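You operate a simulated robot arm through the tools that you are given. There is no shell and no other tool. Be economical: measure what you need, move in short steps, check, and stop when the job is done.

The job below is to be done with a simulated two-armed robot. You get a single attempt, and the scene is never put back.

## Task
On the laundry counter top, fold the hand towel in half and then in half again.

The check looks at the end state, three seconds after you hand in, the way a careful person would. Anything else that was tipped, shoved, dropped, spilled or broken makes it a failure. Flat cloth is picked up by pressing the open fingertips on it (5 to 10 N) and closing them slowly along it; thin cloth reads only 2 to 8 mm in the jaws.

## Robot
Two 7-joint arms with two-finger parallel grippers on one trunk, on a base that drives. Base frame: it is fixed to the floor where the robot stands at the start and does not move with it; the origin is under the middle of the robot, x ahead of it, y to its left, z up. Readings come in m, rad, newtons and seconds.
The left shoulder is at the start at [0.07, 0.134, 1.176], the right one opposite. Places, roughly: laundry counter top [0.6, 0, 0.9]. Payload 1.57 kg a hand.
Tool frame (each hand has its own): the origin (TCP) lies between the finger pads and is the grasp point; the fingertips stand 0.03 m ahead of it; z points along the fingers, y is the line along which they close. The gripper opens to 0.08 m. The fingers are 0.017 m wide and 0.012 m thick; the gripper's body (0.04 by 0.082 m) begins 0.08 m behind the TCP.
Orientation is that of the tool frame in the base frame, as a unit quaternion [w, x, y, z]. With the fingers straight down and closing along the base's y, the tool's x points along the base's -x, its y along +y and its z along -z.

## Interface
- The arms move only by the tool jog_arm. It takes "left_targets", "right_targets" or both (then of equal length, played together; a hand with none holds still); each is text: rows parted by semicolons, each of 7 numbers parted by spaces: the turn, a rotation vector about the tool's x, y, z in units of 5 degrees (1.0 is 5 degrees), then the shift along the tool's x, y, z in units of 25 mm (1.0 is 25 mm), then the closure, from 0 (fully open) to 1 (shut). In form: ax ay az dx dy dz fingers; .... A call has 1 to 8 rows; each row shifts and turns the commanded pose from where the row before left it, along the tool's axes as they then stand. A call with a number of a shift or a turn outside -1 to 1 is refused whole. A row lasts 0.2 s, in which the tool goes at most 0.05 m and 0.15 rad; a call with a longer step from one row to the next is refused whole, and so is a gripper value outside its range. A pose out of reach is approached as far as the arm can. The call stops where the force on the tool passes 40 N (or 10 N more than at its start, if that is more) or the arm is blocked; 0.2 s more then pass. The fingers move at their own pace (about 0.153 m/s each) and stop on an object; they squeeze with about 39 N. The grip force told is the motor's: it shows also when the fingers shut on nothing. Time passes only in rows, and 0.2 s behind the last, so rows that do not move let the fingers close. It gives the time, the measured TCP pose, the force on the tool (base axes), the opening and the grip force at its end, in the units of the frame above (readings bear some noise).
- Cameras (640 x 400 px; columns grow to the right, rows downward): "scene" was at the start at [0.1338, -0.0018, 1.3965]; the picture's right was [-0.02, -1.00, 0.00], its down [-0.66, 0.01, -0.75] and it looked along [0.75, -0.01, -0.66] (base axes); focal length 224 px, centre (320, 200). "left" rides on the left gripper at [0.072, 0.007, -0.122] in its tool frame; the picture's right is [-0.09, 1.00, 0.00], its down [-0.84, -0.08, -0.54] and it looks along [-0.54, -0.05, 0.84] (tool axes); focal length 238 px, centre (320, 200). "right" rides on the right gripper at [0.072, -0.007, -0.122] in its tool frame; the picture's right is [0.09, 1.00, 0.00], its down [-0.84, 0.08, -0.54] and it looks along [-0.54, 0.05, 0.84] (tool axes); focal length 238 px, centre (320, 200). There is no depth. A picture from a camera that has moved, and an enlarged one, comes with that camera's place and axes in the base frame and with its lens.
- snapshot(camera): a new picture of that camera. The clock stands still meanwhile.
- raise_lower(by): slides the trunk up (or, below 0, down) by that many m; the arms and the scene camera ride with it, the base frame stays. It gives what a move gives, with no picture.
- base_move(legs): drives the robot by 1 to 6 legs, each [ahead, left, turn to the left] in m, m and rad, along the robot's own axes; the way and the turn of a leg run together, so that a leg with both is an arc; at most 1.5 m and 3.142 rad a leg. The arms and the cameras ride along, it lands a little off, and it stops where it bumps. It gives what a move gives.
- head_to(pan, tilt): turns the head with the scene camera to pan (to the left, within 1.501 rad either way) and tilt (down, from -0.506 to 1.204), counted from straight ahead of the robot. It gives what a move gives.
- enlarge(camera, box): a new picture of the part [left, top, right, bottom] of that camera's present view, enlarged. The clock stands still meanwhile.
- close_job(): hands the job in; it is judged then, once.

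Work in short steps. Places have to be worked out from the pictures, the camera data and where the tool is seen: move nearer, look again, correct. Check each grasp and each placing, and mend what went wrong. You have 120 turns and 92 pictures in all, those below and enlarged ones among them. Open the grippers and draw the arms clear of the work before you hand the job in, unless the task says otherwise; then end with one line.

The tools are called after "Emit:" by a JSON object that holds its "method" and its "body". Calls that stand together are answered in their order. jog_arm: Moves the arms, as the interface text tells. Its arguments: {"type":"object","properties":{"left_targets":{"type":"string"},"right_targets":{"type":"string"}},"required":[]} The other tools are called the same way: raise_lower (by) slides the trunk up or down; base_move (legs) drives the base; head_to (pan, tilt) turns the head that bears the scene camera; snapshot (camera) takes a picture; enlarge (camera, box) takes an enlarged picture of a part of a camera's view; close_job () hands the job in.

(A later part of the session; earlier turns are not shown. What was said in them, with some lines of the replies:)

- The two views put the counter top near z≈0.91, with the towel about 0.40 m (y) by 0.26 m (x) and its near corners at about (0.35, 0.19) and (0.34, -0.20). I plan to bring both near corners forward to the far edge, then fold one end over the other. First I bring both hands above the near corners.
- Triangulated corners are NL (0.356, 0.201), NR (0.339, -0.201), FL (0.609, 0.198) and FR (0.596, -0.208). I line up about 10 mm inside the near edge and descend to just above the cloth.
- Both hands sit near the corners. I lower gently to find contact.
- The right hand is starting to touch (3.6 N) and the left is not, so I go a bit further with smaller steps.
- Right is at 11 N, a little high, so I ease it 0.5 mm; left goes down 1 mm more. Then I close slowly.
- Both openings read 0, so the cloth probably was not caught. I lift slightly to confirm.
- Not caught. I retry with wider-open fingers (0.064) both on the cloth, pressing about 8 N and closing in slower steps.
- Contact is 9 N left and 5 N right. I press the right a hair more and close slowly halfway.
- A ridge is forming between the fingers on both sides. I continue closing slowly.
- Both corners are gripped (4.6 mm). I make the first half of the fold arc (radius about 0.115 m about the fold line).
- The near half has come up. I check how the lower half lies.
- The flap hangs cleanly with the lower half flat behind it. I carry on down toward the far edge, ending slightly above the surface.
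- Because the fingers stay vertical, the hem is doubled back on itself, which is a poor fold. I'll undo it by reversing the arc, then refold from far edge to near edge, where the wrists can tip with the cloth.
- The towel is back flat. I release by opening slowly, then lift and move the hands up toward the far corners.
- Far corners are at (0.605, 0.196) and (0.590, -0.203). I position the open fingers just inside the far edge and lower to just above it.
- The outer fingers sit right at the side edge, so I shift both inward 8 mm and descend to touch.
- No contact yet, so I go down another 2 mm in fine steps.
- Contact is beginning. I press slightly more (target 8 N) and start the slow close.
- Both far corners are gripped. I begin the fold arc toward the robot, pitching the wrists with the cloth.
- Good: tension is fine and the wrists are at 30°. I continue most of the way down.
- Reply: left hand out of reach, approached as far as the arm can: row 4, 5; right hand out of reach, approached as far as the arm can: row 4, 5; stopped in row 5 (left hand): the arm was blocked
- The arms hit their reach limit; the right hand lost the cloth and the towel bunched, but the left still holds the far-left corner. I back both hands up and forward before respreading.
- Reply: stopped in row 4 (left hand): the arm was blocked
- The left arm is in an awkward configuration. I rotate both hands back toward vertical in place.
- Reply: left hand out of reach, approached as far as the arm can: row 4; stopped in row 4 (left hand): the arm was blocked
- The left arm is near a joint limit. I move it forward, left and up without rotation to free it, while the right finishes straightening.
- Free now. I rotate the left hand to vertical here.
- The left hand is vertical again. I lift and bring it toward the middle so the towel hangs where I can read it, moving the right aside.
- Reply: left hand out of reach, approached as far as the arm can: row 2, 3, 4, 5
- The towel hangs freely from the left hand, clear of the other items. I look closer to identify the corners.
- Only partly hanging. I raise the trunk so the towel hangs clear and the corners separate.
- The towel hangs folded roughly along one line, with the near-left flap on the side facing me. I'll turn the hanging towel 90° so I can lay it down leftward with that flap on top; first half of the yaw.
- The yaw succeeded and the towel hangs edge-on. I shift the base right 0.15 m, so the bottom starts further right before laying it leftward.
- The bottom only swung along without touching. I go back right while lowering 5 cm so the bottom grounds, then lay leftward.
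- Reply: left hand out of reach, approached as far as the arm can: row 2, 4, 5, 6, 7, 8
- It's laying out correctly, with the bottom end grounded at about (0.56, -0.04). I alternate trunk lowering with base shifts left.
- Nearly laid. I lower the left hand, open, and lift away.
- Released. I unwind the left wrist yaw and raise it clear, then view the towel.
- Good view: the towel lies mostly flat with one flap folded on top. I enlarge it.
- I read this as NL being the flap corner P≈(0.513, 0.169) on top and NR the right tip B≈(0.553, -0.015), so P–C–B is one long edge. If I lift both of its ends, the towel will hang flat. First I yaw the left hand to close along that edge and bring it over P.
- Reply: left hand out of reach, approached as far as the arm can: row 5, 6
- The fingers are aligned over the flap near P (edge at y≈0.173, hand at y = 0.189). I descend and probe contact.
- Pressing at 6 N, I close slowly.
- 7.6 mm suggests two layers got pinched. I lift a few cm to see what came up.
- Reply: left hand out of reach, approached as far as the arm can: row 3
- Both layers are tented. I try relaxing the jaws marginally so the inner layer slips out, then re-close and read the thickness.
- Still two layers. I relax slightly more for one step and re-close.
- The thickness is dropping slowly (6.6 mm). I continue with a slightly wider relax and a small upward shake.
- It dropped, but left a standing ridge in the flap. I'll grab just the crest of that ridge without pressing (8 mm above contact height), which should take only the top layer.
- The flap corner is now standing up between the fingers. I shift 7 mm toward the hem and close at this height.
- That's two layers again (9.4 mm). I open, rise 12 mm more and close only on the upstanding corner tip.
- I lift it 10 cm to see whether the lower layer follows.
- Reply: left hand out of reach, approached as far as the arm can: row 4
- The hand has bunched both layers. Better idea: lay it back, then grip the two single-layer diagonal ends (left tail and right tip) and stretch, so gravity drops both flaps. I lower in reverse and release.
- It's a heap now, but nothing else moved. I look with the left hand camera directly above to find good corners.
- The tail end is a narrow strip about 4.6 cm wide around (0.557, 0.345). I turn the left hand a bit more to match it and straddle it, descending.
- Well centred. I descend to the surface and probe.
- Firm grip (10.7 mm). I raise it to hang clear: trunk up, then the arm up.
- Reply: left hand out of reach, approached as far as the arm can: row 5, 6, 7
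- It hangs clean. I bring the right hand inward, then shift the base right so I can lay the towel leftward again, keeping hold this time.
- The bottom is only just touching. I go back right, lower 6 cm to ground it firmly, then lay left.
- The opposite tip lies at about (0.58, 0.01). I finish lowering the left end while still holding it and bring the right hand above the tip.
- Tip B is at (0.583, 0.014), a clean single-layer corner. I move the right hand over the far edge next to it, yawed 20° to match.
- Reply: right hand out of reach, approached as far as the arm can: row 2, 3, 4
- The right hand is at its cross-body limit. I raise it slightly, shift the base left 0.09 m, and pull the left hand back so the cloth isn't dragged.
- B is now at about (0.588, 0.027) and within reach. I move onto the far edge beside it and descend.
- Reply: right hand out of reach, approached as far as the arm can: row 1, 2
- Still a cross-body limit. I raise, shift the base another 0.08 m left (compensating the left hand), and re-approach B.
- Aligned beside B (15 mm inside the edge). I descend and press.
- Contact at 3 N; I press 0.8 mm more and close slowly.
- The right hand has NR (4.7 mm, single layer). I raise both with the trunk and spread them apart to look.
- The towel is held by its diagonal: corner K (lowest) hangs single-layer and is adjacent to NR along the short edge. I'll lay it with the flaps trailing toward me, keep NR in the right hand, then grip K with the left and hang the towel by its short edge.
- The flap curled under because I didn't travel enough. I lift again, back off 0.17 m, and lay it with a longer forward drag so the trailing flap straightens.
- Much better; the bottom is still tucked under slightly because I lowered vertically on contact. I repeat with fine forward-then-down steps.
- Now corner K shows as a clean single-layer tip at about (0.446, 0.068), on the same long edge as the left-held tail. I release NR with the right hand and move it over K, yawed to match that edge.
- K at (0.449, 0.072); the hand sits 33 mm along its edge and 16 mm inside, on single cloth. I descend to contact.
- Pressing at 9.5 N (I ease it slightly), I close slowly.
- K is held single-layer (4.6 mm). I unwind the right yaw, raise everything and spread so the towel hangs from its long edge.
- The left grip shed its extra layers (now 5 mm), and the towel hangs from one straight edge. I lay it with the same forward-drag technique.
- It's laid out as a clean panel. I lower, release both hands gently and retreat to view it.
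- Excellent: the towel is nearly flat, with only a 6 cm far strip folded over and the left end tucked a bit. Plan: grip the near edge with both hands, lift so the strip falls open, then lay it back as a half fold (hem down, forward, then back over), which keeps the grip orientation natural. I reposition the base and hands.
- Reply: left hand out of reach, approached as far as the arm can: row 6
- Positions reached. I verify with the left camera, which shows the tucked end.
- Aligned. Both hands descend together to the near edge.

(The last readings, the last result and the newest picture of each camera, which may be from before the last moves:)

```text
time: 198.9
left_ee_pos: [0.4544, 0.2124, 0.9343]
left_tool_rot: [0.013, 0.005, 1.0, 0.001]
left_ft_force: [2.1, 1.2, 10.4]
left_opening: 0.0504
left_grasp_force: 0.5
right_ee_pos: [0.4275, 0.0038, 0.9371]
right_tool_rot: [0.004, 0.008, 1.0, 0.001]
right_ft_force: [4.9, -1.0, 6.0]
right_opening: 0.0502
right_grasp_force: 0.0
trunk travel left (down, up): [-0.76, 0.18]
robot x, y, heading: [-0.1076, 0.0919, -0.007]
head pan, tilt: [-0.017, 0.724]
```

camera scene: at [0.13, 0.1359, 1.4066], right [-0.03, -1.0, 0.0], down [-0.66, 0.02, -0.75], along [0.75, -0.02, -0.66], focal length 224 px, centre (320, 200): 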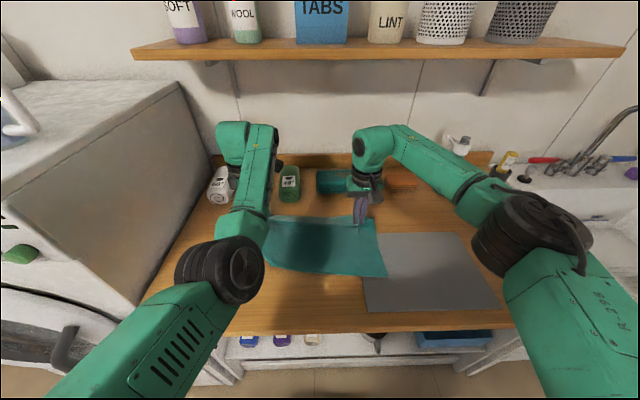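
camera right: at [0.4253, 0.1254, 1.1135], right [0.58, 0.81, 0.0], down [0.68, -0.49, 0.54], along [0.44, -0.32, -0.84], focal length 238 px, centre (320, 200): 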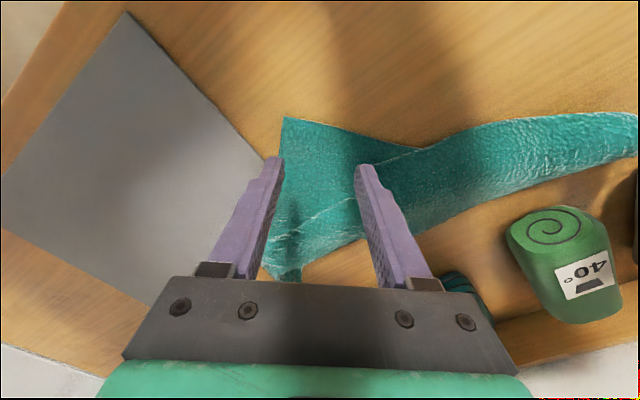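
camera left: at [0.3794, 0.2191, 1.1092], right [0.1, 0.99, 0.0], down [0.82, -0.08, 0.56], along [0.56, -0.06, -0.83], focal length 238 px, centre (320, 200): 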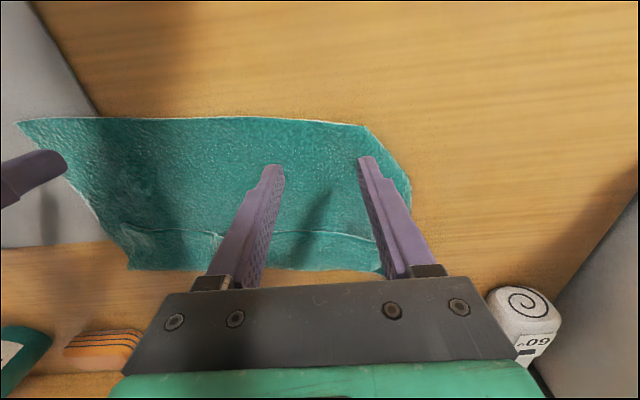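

Contact is 10 N left and 6 N right. I ease the left a little and close both slowly.

Emit:
{"method": "jog_arm", "body": {"left_targets": "0 0 0 0 0 -0.015 0.4;0 0 0 0 0 0 0.45;0 0 0 0 0 0 0.5;0 0 0 0 0 0 0.55;0 0 0 0 0 0 0.6;0 0 0 0 0 0 0.65;0 0 0 0 0 0 0.7;0 0 0 0 0 0 0.75", "right_targets": "0 0 0 0 0 0.01 0.4;0 0 0 0 0 0 0.45;0 0 0 0 0 0 0.5;0 0 0 0 0 0 0.55;0 0 0 0 0 0 0.6;0 0 0 0 0 0 0.65;0 0 0 0 0 0 0.7;0 0 0 0 0 0 0.75"}}

Emit:
{"method": "jog_arm", "body": {"left_targets": "0 0 0 0 0 0 0.8;0 0 0 0 0 0 0.85;0 0 0 0 0 0 0.9;0 0 0 0 0 0 0.95;0 0 0 0 0 0 1;0 0 0 0 0 0 1", "right_targets": "0 0 0 0 0 0 0.8;0 0 0 0 0 0 0.85;0 0 0 0 0 0 0.9;0 0 0 0 0 0 0.95;0 0 0 0 0 0 1;0 0 0 0 0 0 1"}}

```text
time: 200.8
left_ee_pos: [0.4527, 0.211, 0.9354]
left_tool_rot: [0.012, 0.004, 1.0, 0.0]
left_ft_force: [0.3, -4.4, 8.1]
left_opening: 0.02
left_grasp_force: 0.0
right_ee_pos: [0.4254, 0.003, 0.9381]
right_tool_rot: [0.002, 0.007, 1.0, 0.002]
right_ft_force: [1.2, 3.9, 3.5]
right_opening: 0.0209
right_grasp_force: 0.5
trunk travel left (down, up): [-0.76, 0.18]
robot x, y, heading: [-0.1068, 0.0894, -0.009]
head pan, tilt: [-0.017, 0.724]
```

```text
time: 202.2
left_ee_pos: [0.4523, 0.2103, 0.9339]
left_tool_rot: [0.012, 0.006, 1.0, -0.002]
left_ft_force: [-2.3, -27.6, 8.3]
left_opening: 0.0059
left_grasp_force: 26.2
right_ee_pos: [0.4261, 0.0063, 0.9377]
right_tool_rot: [0.003, 0.008, 1.0, 0.003]
right_ft_force: [2.1, 28.1, 2.6]
right_opening: 0.0053
right_grasp_force: 25.6
trunk travel left (down, up): [-0.76, 0.18]
robot x, y, heading: [-0.1113, 0.0892, -0.009]
head pan, tilt: [-0.017, 0.724]
```

Both caught (5.9 and 5.3 mm), with 28 N of tension between the hands. I relieve it by moving them together and squaring them in x, then lift so the towel hangs free.

Emit:
{"method": "jog_arm", "body": {"left_targets": "0 0 0 0 -0.3 -0.1 1;0 0 0 0.25 0 -0.5 1;0 0 0 0.25 0 -0.5 1", "right_targets": "0 0 0 0 0.3 -0.1 1;0 0 0 -0.25 0 -0.5 1;0 0 0 -0.25 0 -0.5 1"}}

Emit:
{"method": "raise_lower", "body": {"by": 0.18}}

Emit:
{"method": "jog_arm", "body": {"left_targets": "0 0 0 0 0 -0.8 1;0 0 0 0 0 -0.8 1;0 0 0 0 0 -0.8 1;0 0 0 0 0 -0.8 1;0 0 0 0 0 0 1", "right_targets": "0 0 0 0 0 -0.8 1;0 0 0 0 0 -0.8 1;0 0 0 0 0 -0.8 1;0 0 0 0 0 -0.8 1;0 0 0 0 0 0 1"}}

Emit:
{"method": "snapshot", "body": {"camera": "scene"}}

```text
time: 202.9
left_ee_pos: [0.4412, 0.2052, 0.9602]
left_tool_rot: [0.012, 0.004, 1.0, 0.0]
left_ft_force: [0.9, -10.5, -0.3]
left_opening: 0.0047
left_grasp_force: 24.9
right_ee_pos: [0.4394, 0.0096, 0.9653]
right_tool_rot: [0.002, 0.008, 1.0, 0.0]
right_ft_force: [-0.7, 11.4, -0.9]
right_opening: 0.0048
right_grasp_force: 25.1
trunk travel left (down, up): [-0.76, 0.18]
robot x, y, heading: [-0.1081, 0.0912, -0.012]
head pan, tilt: [-0.017, 0.724]
```

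```text
time: 204.9
left_ee_pos: [0.442, 0.2052, 1.1397]
left_tool_rot: [0.011, 0.004, 1.0, 0.0]
left_ft_force: [0.9, -8.0, 0.3]
left_opening: 0.0048
left_grasp_force: 25.6
right_ee_pos: [0.4398, 0.0103, 1.1437]
right_tool_rot: [0.001, 0.009, 1.0, 0.001]
right_ft_force: [-0.8, 7.8, -0.6]
right_opening: 0.0045
right_grasp_force: 25.2
trunk travel left (down, up): [-0.94, 0.0]
robot x, y, heading: [-0.1083, 0.0906, -0.007]
head pan, tilt: [-0.017, 0.724]
```

```text
time: 206.2
left_ee_pos: [0.4658, 0.2048, 1.2108]
left_tool_rot: [0.012, 0.004, 1.0, 0.0]
left_ft_force: [-1.2, -8.5, 0.0]
left_opening: 0.0046
left_grasp_force: 25.3
left hand out of reach, approached as far as the arm can: row 1, 2, 3, 4
right_ee_pos: [0.439, 0.0103, 1.2235]
right_tool_rot: [0.002, 0.008, 1.0, 0.0]
right_ft_force: [0.5, 8.8, -0.9]
right_opening: 0.0046
right_grasp_force: 25.1
trunk travel left (down, up): [-0.94, 0.0]
robot x, y, heading: [-0.1065, 0.086, -0.016]
head pan, tilt: [-0.017, 0.724]
```

```text
3 pictures are left
camera scene: at [0.0254, 0.0869, 1.5864], right [-0.03, -1.0, 0.0], down [-0.66, 0.02, -0.75], along [0.75, -0.02, -0.66], focal length 224 px, centre (320, 200)
```

scene: 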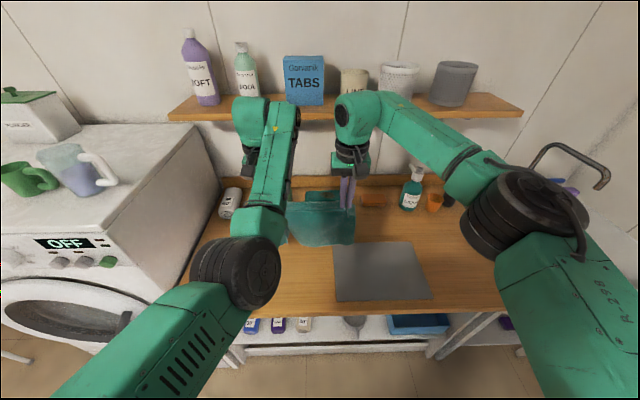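

The towel hangs with its bottom strip still turned up on the far side. I'll touch down and drag forward low so the counter friction unrolls the strip, leaving the hem trailing toward me.

Emit:
{"method": "jog_arm", "body": {"right_targets": "0 0 0 -0.54 0 0.2 1;0 0 0 -0.54 0 0.2 1"}}

Emit:
{"method": "base_move", "body": {"legs": [[-0.03, 0, 0]]}}

Emit:
{"method": "raise_lower", "body": {"by": -0.11}}

Emit:
{"method": "base_move", "body": {"legs": [[0.04, 0, 0]]}}

Emit:
{"method": "raise_lower", "body": {"by": -0.03}}

Emit:
{"method": "base_move", "body": {"legs": [[0.04, 0, 0]]}}

Emit:
{"method": "raise_lower", "body": {"by": -0.04}}

Emit:
{"method": "base_move", "body": {"legs": [[0.04, 0, 0]]}}

Emit:
{"method": "raise_lower", "body": {"by": -0.05}}

Emit:
{"method": "base_move", "body": {"legs": [[0.05, 0, 0]]}}

Emit:
{"method": "enlarge", "body": {"camera": "scene", "box": [200, 180, 440, 330]}}

```text
time: 206.8
left_ee_pos: [0.4666, 0.2051, 1.2098]
left_tool_rot: [0.011, 0.005, 1.0, -0.001]
left_ft_force: [1.7, -10.2, -0.2]
left_opening: 0.0049
left_grasp_force: 25.2
right_ee_pos: [0.4663, 0.0116, 1.2133]
right_tool_rot: [0.001, 0.008, 1.0, 0.001]
right_ft_force: [-1.2, 9.5, -0.5]
right_opening: 0.0044
right_grasp_force: 25.0
trunk travel left (down, up): [-0.94, 0.0]
robot x, y, heading: [-0.109, 0.0896, -0.009]
head pan, tilt: [-0.017, 0.724]
```

```text
time: 207.6
left_ee_pos: [0.4419, 0.2049, 1.2071]
left_tool_rot: [0.009, 0.004, 1.0, 0.0]
left_ft_force: [1.3, -10.0, -0.4]
left_opening: 0.0044
left_grasp_force: 24.9
right_ee_pos: [0.4419, 0.0099, 1.2091]
right_tool_rot: [-0.002, 0.009, 1.0, 0.001]
right_ft_force: [-0.5, 10.1, -0.6]
right_opening: 0.0045
right_grasp_force: 25.0
trunk travel left (down, up): [-0.94, 0.0]
robot x, y, heading: [-0.1435, 0.0875, -0.012]
head pan, tilt: [-0.017, 0.724]
```

```text
time: 209.0
left_ee_pos: [0.4344, 0.205, 1.101]
left_tool_rot: [0.011, 0.006, 1.0, -0.001]
left_ft_force: [0.4, -8.5, 0.5]
left_opening: 0.0046
left_grasp_force: 25.1
right_ee_pos: [0.4354, 0.0102, 1.1046]
right_tool_rot: [0.001, 0.008, 1.0, 0.001]
right_ft_force: [-0.4, 8.7, -0.7]
right_opening: 0.0046
right_grasp_force: 25.7
trunk travel left (down, up): [-0.83, 0.11]
robot x, y, heading: [-0.1402, 0.0911, -0.01]
head pan, tilt: [-0.017, 0.724]
```

```text
time: 209.9
left_ee_pos: [0.4682, 0.2048, 1.1048]
left_tool_rot: [0.016, 0.004, 1.0, 0.001]
left_ft_force: [1.1, -9.4, -0.2]
left_opening: 0.0047
left_grasp_force: 25.6
right_ee_pos: [0.4676, 0.0097, 1.1078]
right_tool_rot: [0.005, 0.009, 1.0, 0.001]
right_ft_force: [-1.8, 9.3, 0.0]
right_opening: 0.005
right_grasp_force: 24.9
trunk travel left (down, up): [-0.83, 0.11]
robot x, y, heading: [-0.0984, 0.0907, -0.015]
head pan, tilt: [-0.017, 0.724]
```

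```text
time: 210.6
left_ee_pos: [0.4759, 0.2046, 1.0703]
left_tool_rot: [0.013, 0.005, 1.0, -0.002]
left_ft_force: [0.4, -7.3, 0.3]
left_opening: 0.0044
left_grasp_force: 24.8
right_ee_pos: [0.4744, 0.0111, 1.0743]
right_tool_rot: [0.002, 0.008, 1.0, 0.001]
right_ft_force: [-0.1, 7.5, -0.1]
right_opening: 0.0047
right_grasp_force: 25.4
trunk travel left (down, up): [-0.8, 0.14]
robot x, y, heading: [-0.0982, 0.089, -0.007]
head pan, tilt: [-0.017, 0.724]
```

```text
time: 211.5
left_ee_pos: [0.508, 0.2046, 1.074]
left_tool_rot: [0.015, 0.005, 1.0, 0.0]
left_ft_force: [0.7, -8.2, 0.6]
left_opening: 0.0046
left_grasp_force: 24.9
right_ee_pos: [0.5086, 0.0086, 1.0789]
right_tool_rot: [0.005, 0.008, 1.0, 0.001]
right_ft_force: [-0.9, 8.8, -0.4]
right_opening: 0.0047
right_grasp_force: 25.2
trunk travel left (down, up): [-0.8, 0.14]
robot x, y, heading: [-0.0589, 0.0898, -0.011]
head pan, tilt: [-0.017, 0.724]
```

```text
time: 212.3
left_ee_pos: [0.5167, 0.2037, 1.0291]
left_tool_rot: [0.011, 0.006, 1.0, -0.001]
left_ft_force: [1.0, -8.0, 0.4]
left_opening: 0.0044
left_grasp_force: 25.1
right_ee_pos: [0.5155, 0.01, 1.0339]
right_tool_rot: [0.002, 0.007, 1.0, 0.002]
right_ft_force: [-0.5, 7.9, 0.1]
right_opening: 0.0048
right_grasp_force: 24.8
trunk travel left (down, up): [-0.76, 0.18]
robot x, y, heading: [-0.0594, 0.088, -0.01]
head pan, tilt: [-0.017, 0.724]
```

```text
time: 213.2
left_ee_pos: [0.5501, 0.2027, 1.0344]
left_tool_rot: [0.015, 0.005, 1.0, -0.001]
left_ft_force: [0.5, -8.1, -0.2]
left_opening: 0.0045
left_grasp_force: 24.9
right_ee_pos: [0.55, 0.0108, 1.0379]
right_tool_rot: [0.004, 0.008, 1.0, 0.001]
right_ft_force: [-1.1, 8.8, 0.1]
right_opening: 0.0045
right_grasp_force: 25.6
trunk travel left (down, up): [-0.76, 0.18]
robot x, y, heading: [-0.0185, 0.087, -0.008]
head pan, tilt: [-0.017, 0.724]
```

```text
time: 214.2
left_ee_pos: [0.5541, 0.2043, 0.9806]
left_tool_rot: [0.012, 0.005, 1.0, -0.001]
left_ft_force: [1.7, -7.2, 0.4]
left_opening: 0.0046
left_grasp_force: 24.9
right_ee_pos: [0.5542, 0.0097, 0.9839]
right_tool_rot: [0.002, 0.007, 1.0, 0.002]
right_ft_force: [-1.3, 7.7, 0.4]
right_opening: 0.0045
right_grasp_force: 25.1
trunk travel left (down, up): [-0.71, 0.23]
robot x, y, heading: [-0.0193, 0.0889, -0.016]
head pan, tilt: [-0.017, 0.724]
```

```text
time: 215.1
left_ee_pos: [0.6, 0.2037, 0.9838]
left_tool_rot: [0.014, 0.006, 1.0, -0.001]
left_ft_force: [0.7, -6.8, -0.1]
left_opening: 0.0046
left_grasp_force: 24.9
right_ee_pos: [0.6002, 0.0097, 0.987]
right_tool_rot: [0.004, 0.007, 1.0, 0.002]
right_ft_force: [-1.2, 7.1, -0.4]
right_opening: 0.0046
right_grasp_force: 24.8
trunk travel left (down, up): [-0.71, 0.23]
robot x, y, heading: [0.0286, 0.088, -0.008]
head pan, tilt: [-0.017, 0.724]
```

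```text
2.67 times, centred on (320, 255) of scene
camera zoom: at [0.1585, 0.0856, 1.357], right [-0.03, -1.0, 0.0], down [-0.66, 0.02, -0.75], along [0.75, -0.02, -0.66], focal length 596 px, centre (320, 53)
```

zoom: 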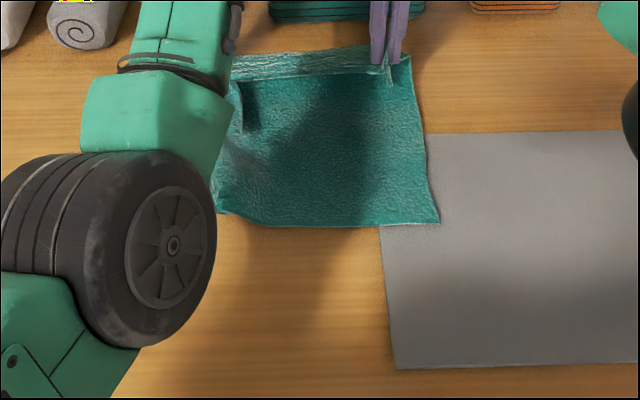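

The far edge is naturally looping forward of the grips, and the near side is tucked under by about 6–7 cm. If I bring the held edge back to x≈0.51, the towel becomes a half-size, two-layer rectangle (about 0.12 m deep). I do that along a small arc and release.

Emit:
{"method": "raise_lower", "body": {"by": 0.04}}

Emit:
{"method": "base_move", "body": {"legs": [[-0.05, 0, 0]]}}

Emit:
{"method": "raise_lower", "body": {"by": -0.03}}

Emit:
{"method": "base_move", "body": {"legs": [[-0.038, 0, 0]]}}

Emit:
{"method": "raise_lower", "body": {"by": -0.045}}

Emit:
{"method": "jog_arm", "body": {"left_targets": "0 0 0 0 0 0.1 1;0 0 0 0 0 0 0.85;0 0 0 0 0 0 0.7;0 0 0 0 0 0 0.5;0 0 0 0 0 -0.8 0.4;0 0 0 0 0 -1 0.4;0 0 0 0 0 -1 0.4;0 0 0 0 0 -1 0.4", "right_targets": "0 0 0 0 0 0.1 1;0 0 0 0 0 0 0.85;0 0 0 0 0 0 0.7;0 0 0 0 0 0 0.5;0 0 0 0 0 -0.8 0.4;0 0 0 0 0 -1 0.4;0 0 0 0 0 -1 0.4;0 0 0 0 0 -1 0.4"}}

Emit:
{"method": "jog_arm", "body": {"left_targets": "0 0 0 0 0.95 -0.8 0.4;0 0 0 0 0.95 -0.8 0.4;0 0 0 0 0.95 -0.8 0.4;0 0 0 0 0.95 -0.8 0.4;0 0 0 0 0.95 0 0.4;0 0 0 0 0.95 0 0.4", "right_targets": "0 0 0 0 -0.9 -0.5 0.4;0 0 0 0 -0.9 -0.5 0.4;0 0 0 0 -0.9 0 0.4;0 0 0 0 -0.9 0 0.4;0 0 0 0 0 0 0.4;0 0 0 0 0 0 0.4"}}

Emit:
{"method": "enlarge", "body": {"camera": "scene", "box": [200, 180, 440, 330]}}

```text
time: 215.9
left_ee_pos: [0.6047, 0.2034, 1.0206]
left_tool_rot: [0.011, 0.005, 1.0, 0.0]
left_ft_force: [0.4, -7.4, 0.0]
left_opening: 0.0049
left_grasp_force: 24.8
right_ee_pos: [0.6042, 0.0091, 1.0241]
right_tool_rot: [0.002, 0.007, 1.0, 0.002]
right_ft_force: [0.6, 7.0, -0.4]
right_opening: 0.0045
right_grasp_force: 25.0
trunk travel left (down, up): [-0.75, 0.19]
robot x, y, heading: [0.0291, 0.0874, -0.011]
head pan, tilt: [-0.017, 0.724]
```

```text
time: 216.8
left_ee_pos: [0.5589, 0.2028, 1.0188]
left_tool_rot: [0.009, 0.006, 1.0, 0.0]
left_ft_force: [0.6, -7.8, -0.1]
left_opening: 0.0046
left_grasp_force: 25.1
right_ee_pos: [0.5584, 0.0103, 1.0223]
right_tool_rot: [-0.001, 0.007, 1.0, 0.002]
right_ft_force: [0.5, 7.5, -0.5]
right_opening: 0.0047
right_grasp_force: 24.9
trunk travel left (down, up): [-0.75, 0.19]
robot x, y, heading: [-0.0195, 0.0906, -0.01]
head pan, tilt: [-0.017, 0.724]
```

```text
time: 217.6
left_ee_pos: [0.5539, 0.2029, 0.992]
left_tool_rot: [0.013, 0.005, 1.0, -0.001]
left_ft_force: [0.4, -7.2, -0.7]
left_opening: 0.0046
left_grasp_force: 25.4
right_ee_pos: [0.5531, 0.0102, 0.995]
right_tool_rot: [0.003, 0.007, 1.0, 0.003]
right_ft_force: [-0.7, 6.8, 0.5]
right_opening: 0.0046
right_grasp_force: 25.5
trunk travel left (down, up): [-0.72, 0.22]
robot x, y, heading: [-0.0194, 0.0882, -0.014]
head pan, tilt: [-0.017, 0.724]
```

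```text
time: 218.4
left_ee_pos: [0.52, 0.2026, 0.9869]
left_tool_rot: [0.009, 0.005, 1.0, -0.001]
left_ft_force: [1.0, -7.0, 0.2]
left_opening: 0.0047
left_grasp_force: 24.5
right_ee_pos: [0.5207, 0.0096, 0.9917]
right_tool_rot: [-0.001, 0.008, 1.0, 0.002]
right_ft_force: [-0.3, 7.7, -0.4]
right_opening: 0.0044
right_grasp_force: 24.7
trunk travel left (down, up): [-0.72, 0.22]
robot x, y, heading: [-0.06, 0.09, -0.007]
head pan, tilt: [-0.017, 0.724]
```

```text
time: 219.3
left_ee_pos: [0.5156, 0.2024, 0.9465]
left_tool_rot: [0.013, 0.006, 1.0, -0.002]
left_ft_force: [0.2, -5.6, 2.0]
left_opening: 0.0047
left_grasp_force: 25.6
right_ee_pos: [0.5132, 0.0118, 0.9516]
right_tool_rot: [0.003, 0.007, 1.0, 0.003]
right_ft_force: [0.8, 7.4, 6.5]
right_opening: 0.0043
right_grasp_force: 24.6
trunk travel left (down, up): [-0.675, 0.265]
robot x, y, heading: [-0.0578, 0.0894, -0.009]
head pan, tilt: [-0.017, 0.724]
```

```text
time: 221.1
left_ee_pos: [0.5202, 0.2033, 1.0395]
left_tool_rot: [0.012, 0.005, 1.0, -0.002]
left_ft_force: [-0.4, 0.0, -0.4]
left_opening: 0.0479
left_grasp_force: 0.1
left hand out of reach, approached as far as the arm can: row 5, 6
right_ee_pos: [0.5131, 0.0117, 1.027]
right_tool_rot: [-0.008, 0.005, 1.0, 0.0]
right_ft_force: [-0.8, 0.0, -0.6]
right_opening: 0.0479
right_grasp_force: 0.1
right hand out of reach, approached as far as the arm can: row 8
trunk travel left (down, up): [-0.675, 0.265]
robot x, y, heading: [-0.0595, 0.0934, -0.01]
head pan, tilt: [-0.017, 0.724]
```

```text
time: 222.5
left_ee_pos: [0.5171, 0.3467, 1.1136]
left_tool_rot: [0.011, 0.006, 1.0, -0.003]
left_ft_force: [0.0, 0.6, -0.2]
left_opening: 0.0481
left_grasp_force: 0.1
left hand out of reach, approached as far as the arm can: row 3, 4, 6
right_ee_pos: [0.513, -0.0712, 1.0654]
right_tool_rot: [0.001, 0.008, 1.0, 0.001]
right_ft_force: [-0.2, -0.6, 0.2]
right_opening: 0.0479
right_grasp_force: 0.0
right hand out of reach, approached as far as the arm can: row 1
trunk travel left (down, up): [-0.675, 0.265]
robot x, y, heading: [-0.0574, 0.0919, -0.009]
head pan, tilt: [-0.017, 0.724]
```

```text
2.67 times, centred on (320, 255) of scene
camera zoom: at [0.0777, 0.0896, 1.3212], right [-0.03, -1.0, 0.0], down [-0.66, 0.02, -0.75], along [0.75, -0.02, -0.66], focal length 596 px, centre (320, 53)
```

zoom: 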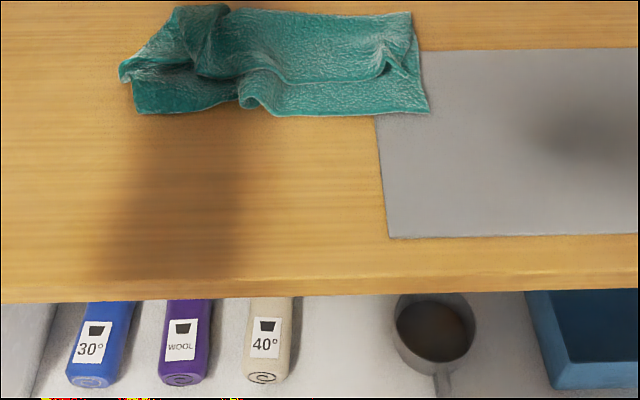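

The right part is neat; the left end is somewhat wrinkled. For the second fold I use the right hand, whose wrist can roll with the cloth, to carry the left end over to the right end. First I tuck the left arm up, shift the base, and bring the right hand over the left end.

Emit:
{"method": "jog_arm", "body": {"left_targets": "0 0 0 0 0 -0.9 0.4;0 0 0 0 0 -0.9 0.4;0 0 0 0 0 -0.9 0.4;0 0 0 0 -0.8 -0.4 0.4;0 0 0 0 -0.8 0 0.4;0 0 0 0 -0.8 0 0.4;0 0 0 0 -0.8 0 0.4"}}

Emit:
{"method": "base_move", "body": {"legs": [[0.06, 0.2, 0]]}}

Emit:
{"method": "jog_arm", "body": {"right_targets": "0 0 0 0.264 0.768 0 0.2;0 0 0 0.264 0.768 0 0.2;0 0 0 0.264 0.768 0 0.2;0 0 0 0.264 0.768 0 0.2;0 0 0 0.264 0.768 0 0.2"}}

```text
time: 224.1
left_ee_pos: [0.4824, 0.2619, 1.1845]
left_tool_rot: [0.016, 0.006, 1.0, -0.002]
left_ft_force: [-0.2, -0.6, -0.2]
left_opening: 0.0479
left_grasp_force: 0.0
left hand out of reach, approached as far as the arm can: row 1, 2, 3, 7
right_ee_pos: [0.5121, -0.0749, 1.0662]
right_tool_rot: [0.002, 0.007, 1.0, 0.003]
right_ft_force: [0.5, -0.3, 0.4]
right_opening: 0.0479
right_grasp_force: 0.0
trunk travel left (down, up): [-0.675, 0.265]
robot x, y, heading: [-0.0542, 0.09, -0.011]
head pan, tilt: [-0.017, 0.724]
```

```text
time: 225.8
left_ee_pos: [0.5445, 0.4568, 1.1844]
left_tool_rot: [0.015, 0.008, 1.0, -0.001]
left_ft_force: [-0.2, 0.4, -0.7]
left_opening: 0.048
left_grasp_force: 0.1
right_ee_pos: [0.5742, 0.1196, 1.0676]
right_tool_rot: [0.002, 0.01, 1.0, 0.002]
right_ft_force: [-0.3, -0.5, -0.6]
right_opening: 0.048
right_grasp_force: 0.1
trunk travel left (down, up): [-0.675, 0.265]
robot x, y, heading: [0.003, 0.2883, -0.019]
head pan, tilt: [-0.017, 0.724]
```

```text
time: 226.9
left_ee_pos: [0.5461, 0.4588, 1.1843]
left_tool_rot: [0.015, 0.008, 1.0, -0.002]
left_ft_force: [-0.1, 0.0, -0.4]
left_opening: 0.0482
left_grasp_force: 0.0
right_ee_pos: [0.542, 0.2193, 1.0666]
right_tool_rot: [0.002, 0.01, 1.0, 0.001]
right_ft_force: [0.1, 0.1, -0.1]
right_opening: 0.0641
right_grasp_force: 0.1
trunk travel left (down, up): [-0.675, 0.265]
robot x, y, heading: [0.0025, 0.2867, -0.021]
head pan, tilt: [-0.017, 0.724]
```

The right hand is over the left end at (0.542, 0.219). I descend carefully, since the stack is several layers high.

Emit:
{"method": "jog_arm", "body": {"right_targets": "0 0 0 0 0 0.9 0.2;0 0 0 0 0 0.9 0.2;0 0 0 0 0 0.9 0.2;0 0 0 0 0 0.9 0.2;0 0 0 0 0 0.5 0.2;0 0 0 0 0 0.3 0.2;0 0 0 0 0 0.15 0.2;0 0 0 0 0 0 0.2"}}

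```text
time: 228.8
left_ee_pos: [0.5446, 0.4582, 1.1849]
left_tool_rot: [0.016, 0.009, 1.0, -0.002]
left_ft_force: [-0.1, 1.0, -0.2]
left_opening: 0.048
left_grasp_force: 0.0
right_ee_pos: [0.543, 0.2163, 0.9529]
right_tool_rot: [0.003, 0.01, 1.0, 0.002]
right_ft_force: [0.2, -0.3, 4.1]
right_opening: 0.064
right_grasp_force: 0.1
trunk travel left (down, up): [-0.675, 0.265]
robot x, y, heading: [0.0029, 0.2851, -0.013]
head pan, tilt: [-0.017, 0.724]
```

Touching the stack at 4 N. I press a little more and close slowly to gather all layers.

Emit:
{"method": "jog_arm", "body": {"right_targets": "0 0 0 0 0 0.1 0.2;0 0 0 0 0 0.06 0.25;0 0 0 0 0 0 0.32;0 0 0 0 0 0 0.4;0 0 0 0 0 0 0.46;0 0 0 0 0 0 0.52;0 0 0 0 0 0 0.58;0 0 0 0 0 0 0.64"}}

Emit:
{"method": "jog_arm", "body": {"right_targets": "0 0 0 0 0 0 0.7;0 0 0 0 0 0 0.76;0 0 0 0 0 0 0.82;0 0 0 0 0 0 0.88;0 0 0 0 0 0 0.94;0 0 0 0 0 0 1;0 0 0 0 0 0 1"}}

```text
time: 230.6
left_ee_pos: [0.5439, 0.4582, 1.1843]
left_tool_rot: [0.016, 0.007, 1.0, -0.001]
left_ft_force: [-0.4, 0.2, -1.1]
left_opening: 0.0478
left_grasp_force: 0.0
right_ee_pos: [0.5422, 0.2182, 0.9486]
right_tool_rot: [0.002, 0.009, 1.0, 0.002]
right_ft_force: [0.2, 0.3, 5.4]
right_opening: 0.0288
right_grasp_force: 0.1
trunk travel left (down, up): [-0.675, 0.265]
robot x, y, heading: [0.0063, 0.2876, -0.017]
head pan, tilt: [-0.017, 0.724]
```

```text
time: 232.2
left_ee_pos: [0.5428, 0.458, 1.1843]
left_tool_rot: [0.017, 0.008, 1.0, 0.0]
left_ft_force: [-0.2, -0.3, -0.2]
left_opening: 0.0481
left_grasp_force: 0.0
right_ee_pos: [0.5424, 0.2167, 0.9495]
right_tool_rot: [0.003, 0.009, 1.0, 0.002]
right_ft_force: [-1.5, -2.5, 7.0]
right_opening: 0.0044
right_grasp_force: 24.7
trunk travel left (down, up): [-0.675, 0.265]
robot x, y, heading: [0.0005, 0.284, -0.013]
head pan, tilt: [-0.017, 0.724]
```

4.4 mm means only the top layer was caught. I reopen fully, press firmer (about 14 N) and close again to pick up all layers.

Emit:
{"method": "jog_arm", "body": {"right_targets": "0 0 0 0 0 0 0.5;0 0 0 0 0 0 0;0 0 0 0 0 0.1 0;0 0 0 0 0 0.06 0;0 0 0 0 0 0.05 0;0 0 0 0 0 0 0"}}

```text
time: 233.6
left_ee_pos: [0.5435, 0.4592, 1.185]
left_tool_rot: [0.016, 0.007, 1.0, -0.002]
left_ft_force: [0.3, 0.5, -0.5]
left_opening: 0.0478
left_grasp_force: 0.0
right_ee_pos: [0.5413, 0.2189, 0.9446]
right_tool_rot: [0.003, 0.01, 1.0, 0.002]
right_ft_force: [3.1, 1.4, 14.1]
right_opening: 0.0778
right_grasp_force: 0.1
trunk travel left (down, up): [-0.675, 0.265]
robot x, y, heading: [0.0035, 0.2845, -0.013]
head pan, tilt: [-0.017, 0.724]
```

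Emit:
{"method": "jog_arm", "body": {"right_targets": "0 0 0 0 0 0.06 0.08;0 0 0 0 0 0.04 0.16;0 0 0 0 0 0 0.24;0 0 0 0 0 0 0.32;0 0 0 0 0 0 0.4;0 0 0 0 0 0.04 0.48;0 0 0 0 0 0 0.56;0 0 0 0 0 0 0.64"}}

Emit:
{"method": "jog_arm", "body": {"right_targets": "0 0 0 0 0 0 0.7;0 0 0 0 0 0 0.76;0 0 0 0 0 0 0.82;0 0 0 0 0 0 0.88;0 0 0 0 0 0 0.94;0 0 0 0 0 0 1;0 0 0 0 0 0 1"}}

```text
time: 235.3
left_ee_pos: [0.5413, 0.4584, 1.186]
left_tool_rot: [0.017, 0.008, 1.0, 0.0]
left_ft_force: [-0.7, 0.1, -0.1]
left_opening: 0.0482
left_grasp_force: 0.1
right_ee_pos: [0.5386, 0.2197, 0.9431]
right_tool_rot: [0.004, 0.008, 1.0, 0.002]
right_ft_force: [0.0, -0.9, 28.5]
right_opening: 0.0296
right_grasp_force: 1.3
trunk travel left (down, up): [-0.675, 0.265]
robot x, y, heading: [0.0065, 0.285, -0.014]
head pan, tilt: [-0.017, 0.724]
```

```text
time: 236.9
left_ee_pos: [0.5409, 0.4565, 1.1866]
left_tool_rot: [0.018, 0.008, 1.0, -0.001]
left_ft_force: [0.6, -0.4, 0.3]
left_opening: 0.0481
left_grasp_force: 0.1
right_ee_pos: [0.5387, 0.217, 0.9445]
right_tool_rot: [0.005, 0.01, 1.0, 0.003]
right_ft_force: [-1.2, -7.4, 27.5]
right_opening: 0.0112
right_grasp_force: 28.7
trunk travel left (down, up): [-0.675, 0.265]
robot x, y, heading: [0.0068, 0.2865, -0.015]
head pan, tilt: [-0.017, 0.724]
```

11 mm: all layers are held. I carry the left end over to the right along an arc, rolling the wrist with it.

Emit:
{"method": "jog_arm", "body": {"right_targets": "-0.6 0 0 0 -0.075 -0.766 1;-0.6 0 0 0 -0.185 -0.747 1;-0.6 0 0 0 -0.29 -0.713 1;-0.6 0 0 0 -0.39 -0.664 1;-0.6 0 0 0 -0.48 -0.602 1;-0.6 0 0 0 -0.562 -0.526 1;-0.6 0 0 0 -0.632 -0.441 1;-0.6 0 0 0 -0.688 -0.345 1"}}

Emit:
{"method": "jog_arm", "body": {"right_targets": "-0.6 0 0 0 -0.731 -0.243 1;-0.6 0 0 0 -0.758 -0.135 1;-0.6 0 0 0 -0.77 -0.026 1;-0.6 0 0 0 -0.765 0.086 1;-0.6 0 0 0 -0.745 0.194 1;-0.6 0 0 0 -0.709 0.3 1;-0.6 0 0 0 -0.659 0.398 1"}}

```text
time: 238.8
left_ee_pos: [0.5452, 0.4568, 1.183]
left_tool_rot: [0.015, 0.009, 1.0, 0.0]
left_ft_force: [-0.4, 0.4, 0.5]
left_opening: 0.048
left_grasp_force: 0.1
right_ee_pos: [0.5404, 0.1179, 1.0389]
right_tool_rot: [0.004, 0.009, 0.978, 0.21]
right_ft_force: [-0.3, 0.1, -0.2]
right_opening: 0.0097
right_grasp_force: 27.8
trunk travel left (down, up): [-0.675, 0.265]
robot x, y, heading: [0.0049, 0.2876, -0.013]
head pan, tilt: [-0.017, 0.724]
```

```text
time: 240.3
left_ee_pos: [0.5455, 0.4581, 1.1846]
left_tool_rot: [0.015, 0.008, 1.0, -0.002]
left_ft_force: [-0.1, 0.4, -0.3]
left_opening: 0.048
left_grasp_force: 0.0
right_ee_pos: [0.5181, 0.0454, 0.994]
right_tool_rot: [0.001, -0.001, 0.948, 0.32]
right_ft_force: [-0.1, 0.2, 0.2]
right_opening: 0.0097
right_grasp_force: 27.7
right hand out of reach, approached as far as the arm can: row 4, 5, 6, 7
trunk travel left (down, up): [-0.675, 0.265]
robot x, y, heading: [0.0044, 0.2872, -0.014]
head pan, tilt: [-0.017, 0.724]
```

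The roll stopped at 37° (limit). I finish the placement with base and trunk motion instead.

Emit:
{"method": "base_move", "body": {"legs": [[0.02, -0.025, 0]]}}

Emit:
{"method": "raise_lower", "body": {"by": -0.035}}

```text
time: 241.2
left_ee_pos: [0.5614, 0.4375, 1.1836]
left_tool_rot: [0.017, 0.008, 1.0, -0.002]
left_ft_force: [-0.8, 0.0, 0.2]
left_opening: 0.0482
left_grasp_force: 0.1
right_ee_pos: [0.5349, 0.023, 0.9969]
right_tool_rot: [0.003, -0.001, 0.948, 0.319]
right_ft_force: [-0.4, 0.0, -0.5]
right_opening: 0.01
right_grasp_force: 28.2
trunk travel left (down, up): [-0.675, 0.265]
robot x, y, heading: [0.0207, 0.2611, -0.014]
head pan, tilt: [-0.017, 0.724]
```

```text
time: 242.0
left_ee_pos: [0.5646, 0.4325, 1.1497]
left_tool_rot: [0.015, 0.008, 1.0, -0.001]
left_ft_force: [0.7, 0.3, 0.2]
left_opening: 0.0479
left_grasp_force: 0.0
right_ee_pos: [0.5374, 0.0209, 0.9593]
right_tool_rot: [0.002, -0.001, 0.947, 0.321]
right_ft_force: [0.0, -1.3, 2.4]
right_opening: 0.0098
right_grasp_force: 27.5
trunk travel left (down, up): [-0.64, 0.3]
robot x, y, heading: [0.0229, 0.2629, -0.016]
head pan, tilt: [-0.017, 0.724]
```

In contact at 2.4 N. I open gently and withdraw along the tool axis, then move the hand clear and take the last picture.

Emit:
{"method": "jog_arm", "body": {"right_targets": "0 0 0 0 0 0 0.8;0 0 0 0 0 0 0.6;0 0 0 0 0 -0.5 0.6;0 0 0 0 0 -0.9 0.6;0 0 0 0 0 -0.9 0.6;0 0 0 0 0 -0.9 0.6;0 0 0 0 0 -0.9 0.6;0 0 0 0 0 -0.9 0.6"}}

Emit:
{"method": "jog_arm", "body": {"right_targets": "0.9 0 0 0 0 -0.3 0.6;0.9 0 0 0 0 -0.3 0.6;0.9 0 0 0 0 -0.3 0.6;0.9 0 0 0 0 0 0.6;0.9 0 0 0 0 0 0.6;0.9 0 0 0 0 0 0.6;0.9 0 0 0 0 0 0.6;0.9 0 0 0 0 0 0.6"}}

Emit:
{"method": "snapshot", "body": {"camera": "scene"}}

```text
time: 243.8
left_ee_pos: [0.5641, 0.4332, 1.1506]
left_tool_rot: [0.016, 0.007, 1.0, -0.001]
left_ft_force: [-0.1, -0.4, 0.6]
left_opening: 0.0481
left_grasp_force: 0.1
right_ee_pos: [0.5082, -0.0254, 1.0553]
right_tool_rot: [0.004, 0.001, 0.947, 0.32]
right_ft_force: [-0.2, -0.1, -0.7]
right_opening: 0.0319
right_grasp_force: 0.0
right hand out of reach, approached as far as the arm can: row 3, 4, 5, 6, 7, 8
trunk travel left (down, up): [-0.64, 0.3]
robot x, y, heading: [0.023, 0.2655, -0.013]
head pan, tilt: [-0.017, 0.724]
```

```text
time: 245.6
left_ee_pos: [0.565, 0.4352, 1.1502]
left_tool_rot: [0.016, 0.008, 1.0, -0.001]
left_ft_force: [0.2, -0.1, 0.1]
left_opening: 0.0483
left_grasp_force: 0.0
right_ee_pos: [0.5048, -0.0343, 1.0715]
right_tool_rot: [0.002, 0.001, 1.0, 0.011]
right_ft_force: [-0.5, -0.1, 0.2]
right_opening: 0.032
right_grasp_force: 0.0
right hand out of reach, approached as far as the arm can: row 2
trunk travel left (down, up): [-0.64, 0.3]
robot x, y, heading: [0.0228, 0.264, -0.012]
head pan, tilt: [-0.017, 0.724]
```

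```text
0 pictures are left
camera scene: at [0.1578, 0.2586, 1.2865], right [-0.03, -1.0, 0.0], down [-0.66, 0.02, -0.75], along [0.75, -0.02, -0.66], focal length 224 px, centre (320, 200)
```

scene: 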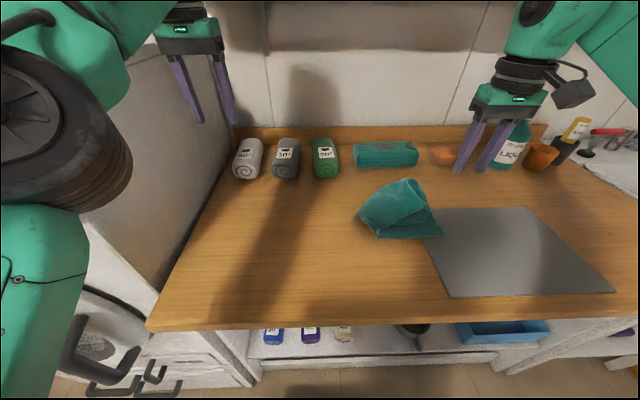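

The last picture shows a compact quarter-size packet, slightly puffy and askew, with everything else in place. I press it gently with closed fingers to flatten it, then retreat.

Emit:
{"method": "jog_arm", "body": {"right_targets": "0 0 0 -0.667 0.92 0 1;0 0 0 -0.667 0.92 0 1;0 0 0 -0.667 0.92 0 1;0 0 0 0 0 0.9 1;0 0 0 0 0 0.9 1;0 0 0 0 0 0.9 1;0 0 0 0 0 0.9 1;0 0 0 0 0 0.6 1"}}

Emit:
{"method": "jog_arm", "body": {"right_targets": "0 0 0 0 0 0.2 1;0 0 0 0 0 0.1 1;0 0 0 0 0 -0.8 1;0 0 0 0.6 0.6 -0.4 1;0 0 0 0.6 0.6 0 1;0 0 0 0 0 0.6 1;0 0 0 0 0 0.6 1;0 0 0 0 0 0.1 1"}}

Emit:
{"method": "jog_arm", "body": {"right_targets": "0 0 0 0 0 -1 1;0 0 0 0 0 -1 1;0 0 0 0 0 -1 0.5;0 0 0 0 0 -1 0;0 0 0 0 -0.9 -0.5 0;0 0 0 0 -0.9 0 0;0 0 0 0 -0.9 0 0;0 0 0 0 -0.9 0 0", "left_targets": "0 0 0 0 0 0 0;0 0 0 0 0 0 0;0 0 0 0 0 0 0;0 0 0 0 0 0 0;0 0 0 0 0 0 0;0 0 0 0 0 0 0;0 0 0 0 0 0 0;0 0 0 0 0 0 0"}}

```text
time: 247.4
left_ee_pos: [0.5658, 0.4332, 1.1501]
left_tool_rot: [0.016, 0.008, 1.0, -0.001]
left_ft_force: [0.1, 0.3, 0.8]
left_opening: 0.0479
left_grasp_force: 0.0
right_ee_pos: [0.5556, 0.0375, 0.9687]
right_tool_rot: [0.002, 0.001, 1.0, 0.012]
right_ft_force: [0.2, -0.6, 0.3]
right_opening: 0.0
right_grasp_force: 21.6
trunk travel left (down, up): [-0.64, 0.3]
robot x, y, heading: [0.0226, 0.2629, -0.016]
head pan, tilt: [-0.017, 0.724]
```

```text
time: 249.2
left_ee_pos: [0.5647, 0.4344, 1.1494]
left_tool_rot: [0.016, 0.008, 1.0, -0.001]
left_ft_force: [0.5, -0.2, 0.2]
left_opening: 0.0481
left_grasp_force: 0.1
right_ee_pos: [0.524, 0.0683, 0.9609]
right_tool_rot: [0.002, 0.0, 1.0, 0.012]
right_ft_force: [-0.2, -0.4, 0.9]
right_opening: 0.0
right_grasp_force: 21.4
trunk travel left (down, up): [-0.64, 0.3]
robot x, y, heading: [0.0268, 0.2632, -0.015]
head pan, tilt: [-0.017, 0.724]
```

```text
time: 251.0
left_ee_pos: [0.5645, 0.4322, 1.1502]
left_tool_rot: [0.016, 0.008, 1.0, -0.001]
left_ft_force: [0.7, 0.0, 0.4]
left_opening: 0.0801
left_grasp_force: 0.2
right_ee_pos: [0.523, -0.0245, 1.0694]
right_tool_rot: [0.002, 0.001, 1.0, 0.014]
right_ft_force: [1.3, -0.3, 0.2]
right_opening: 0.0801
right_grasp_force: 0.0
trunk travel left (down, up): [-0.64, 0.3]
robot x, y, heading: [0.0215, 0.2627, -0.012]
head pan, tilt: [-0.017, 0.724]
```

Both grippers are open and clear of the towel. I have no pictures left for further corrections, so I back off a little and hand in.

Emit:
{"method": "base_move", "body": {"legs": [[-0.15, 0, 0]]}}

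Emit:
{"method": "close_job", "body": {}}

```text
time: 252.4
left_ee_pos: [0.416, 0.4361, 1.1491]
left_tool_rot: [0.015, 0.006, 1.0, -0.001]
left_ft_force: [0.6, 0.5, -1.0]
left_opening: 0.0802
left_grasp_force: 0.0
right_ee_pos: [0.3752, -0.0205, 1.0689]
right_tool_rot: [0.002, -0.002, 1.0, 0.012]
right_ft_force: [-0.7, 0.0, -0.5]
right_opening: 0.0801
right_grasp_force: 0.1
trunk travel left (down, up): [-0.64, 0.3]
robot x, y, heading: [-0.124, 0.2657, -0.016]
head pan, tilt: [-0.017, 0.724]
```

```text
The job is handed in.
```

I handed the job in with the towel folded twice into a roughly quarter-size packet, but the fold is not clean and may not pass: the first fold has one edge tucked under and the other turned over rather than a true half, the left end was wrinkled, and the packet looked puffy and askew in my last picture (I pressed it afterwards but could not check); nothing else on the counter looked moved.
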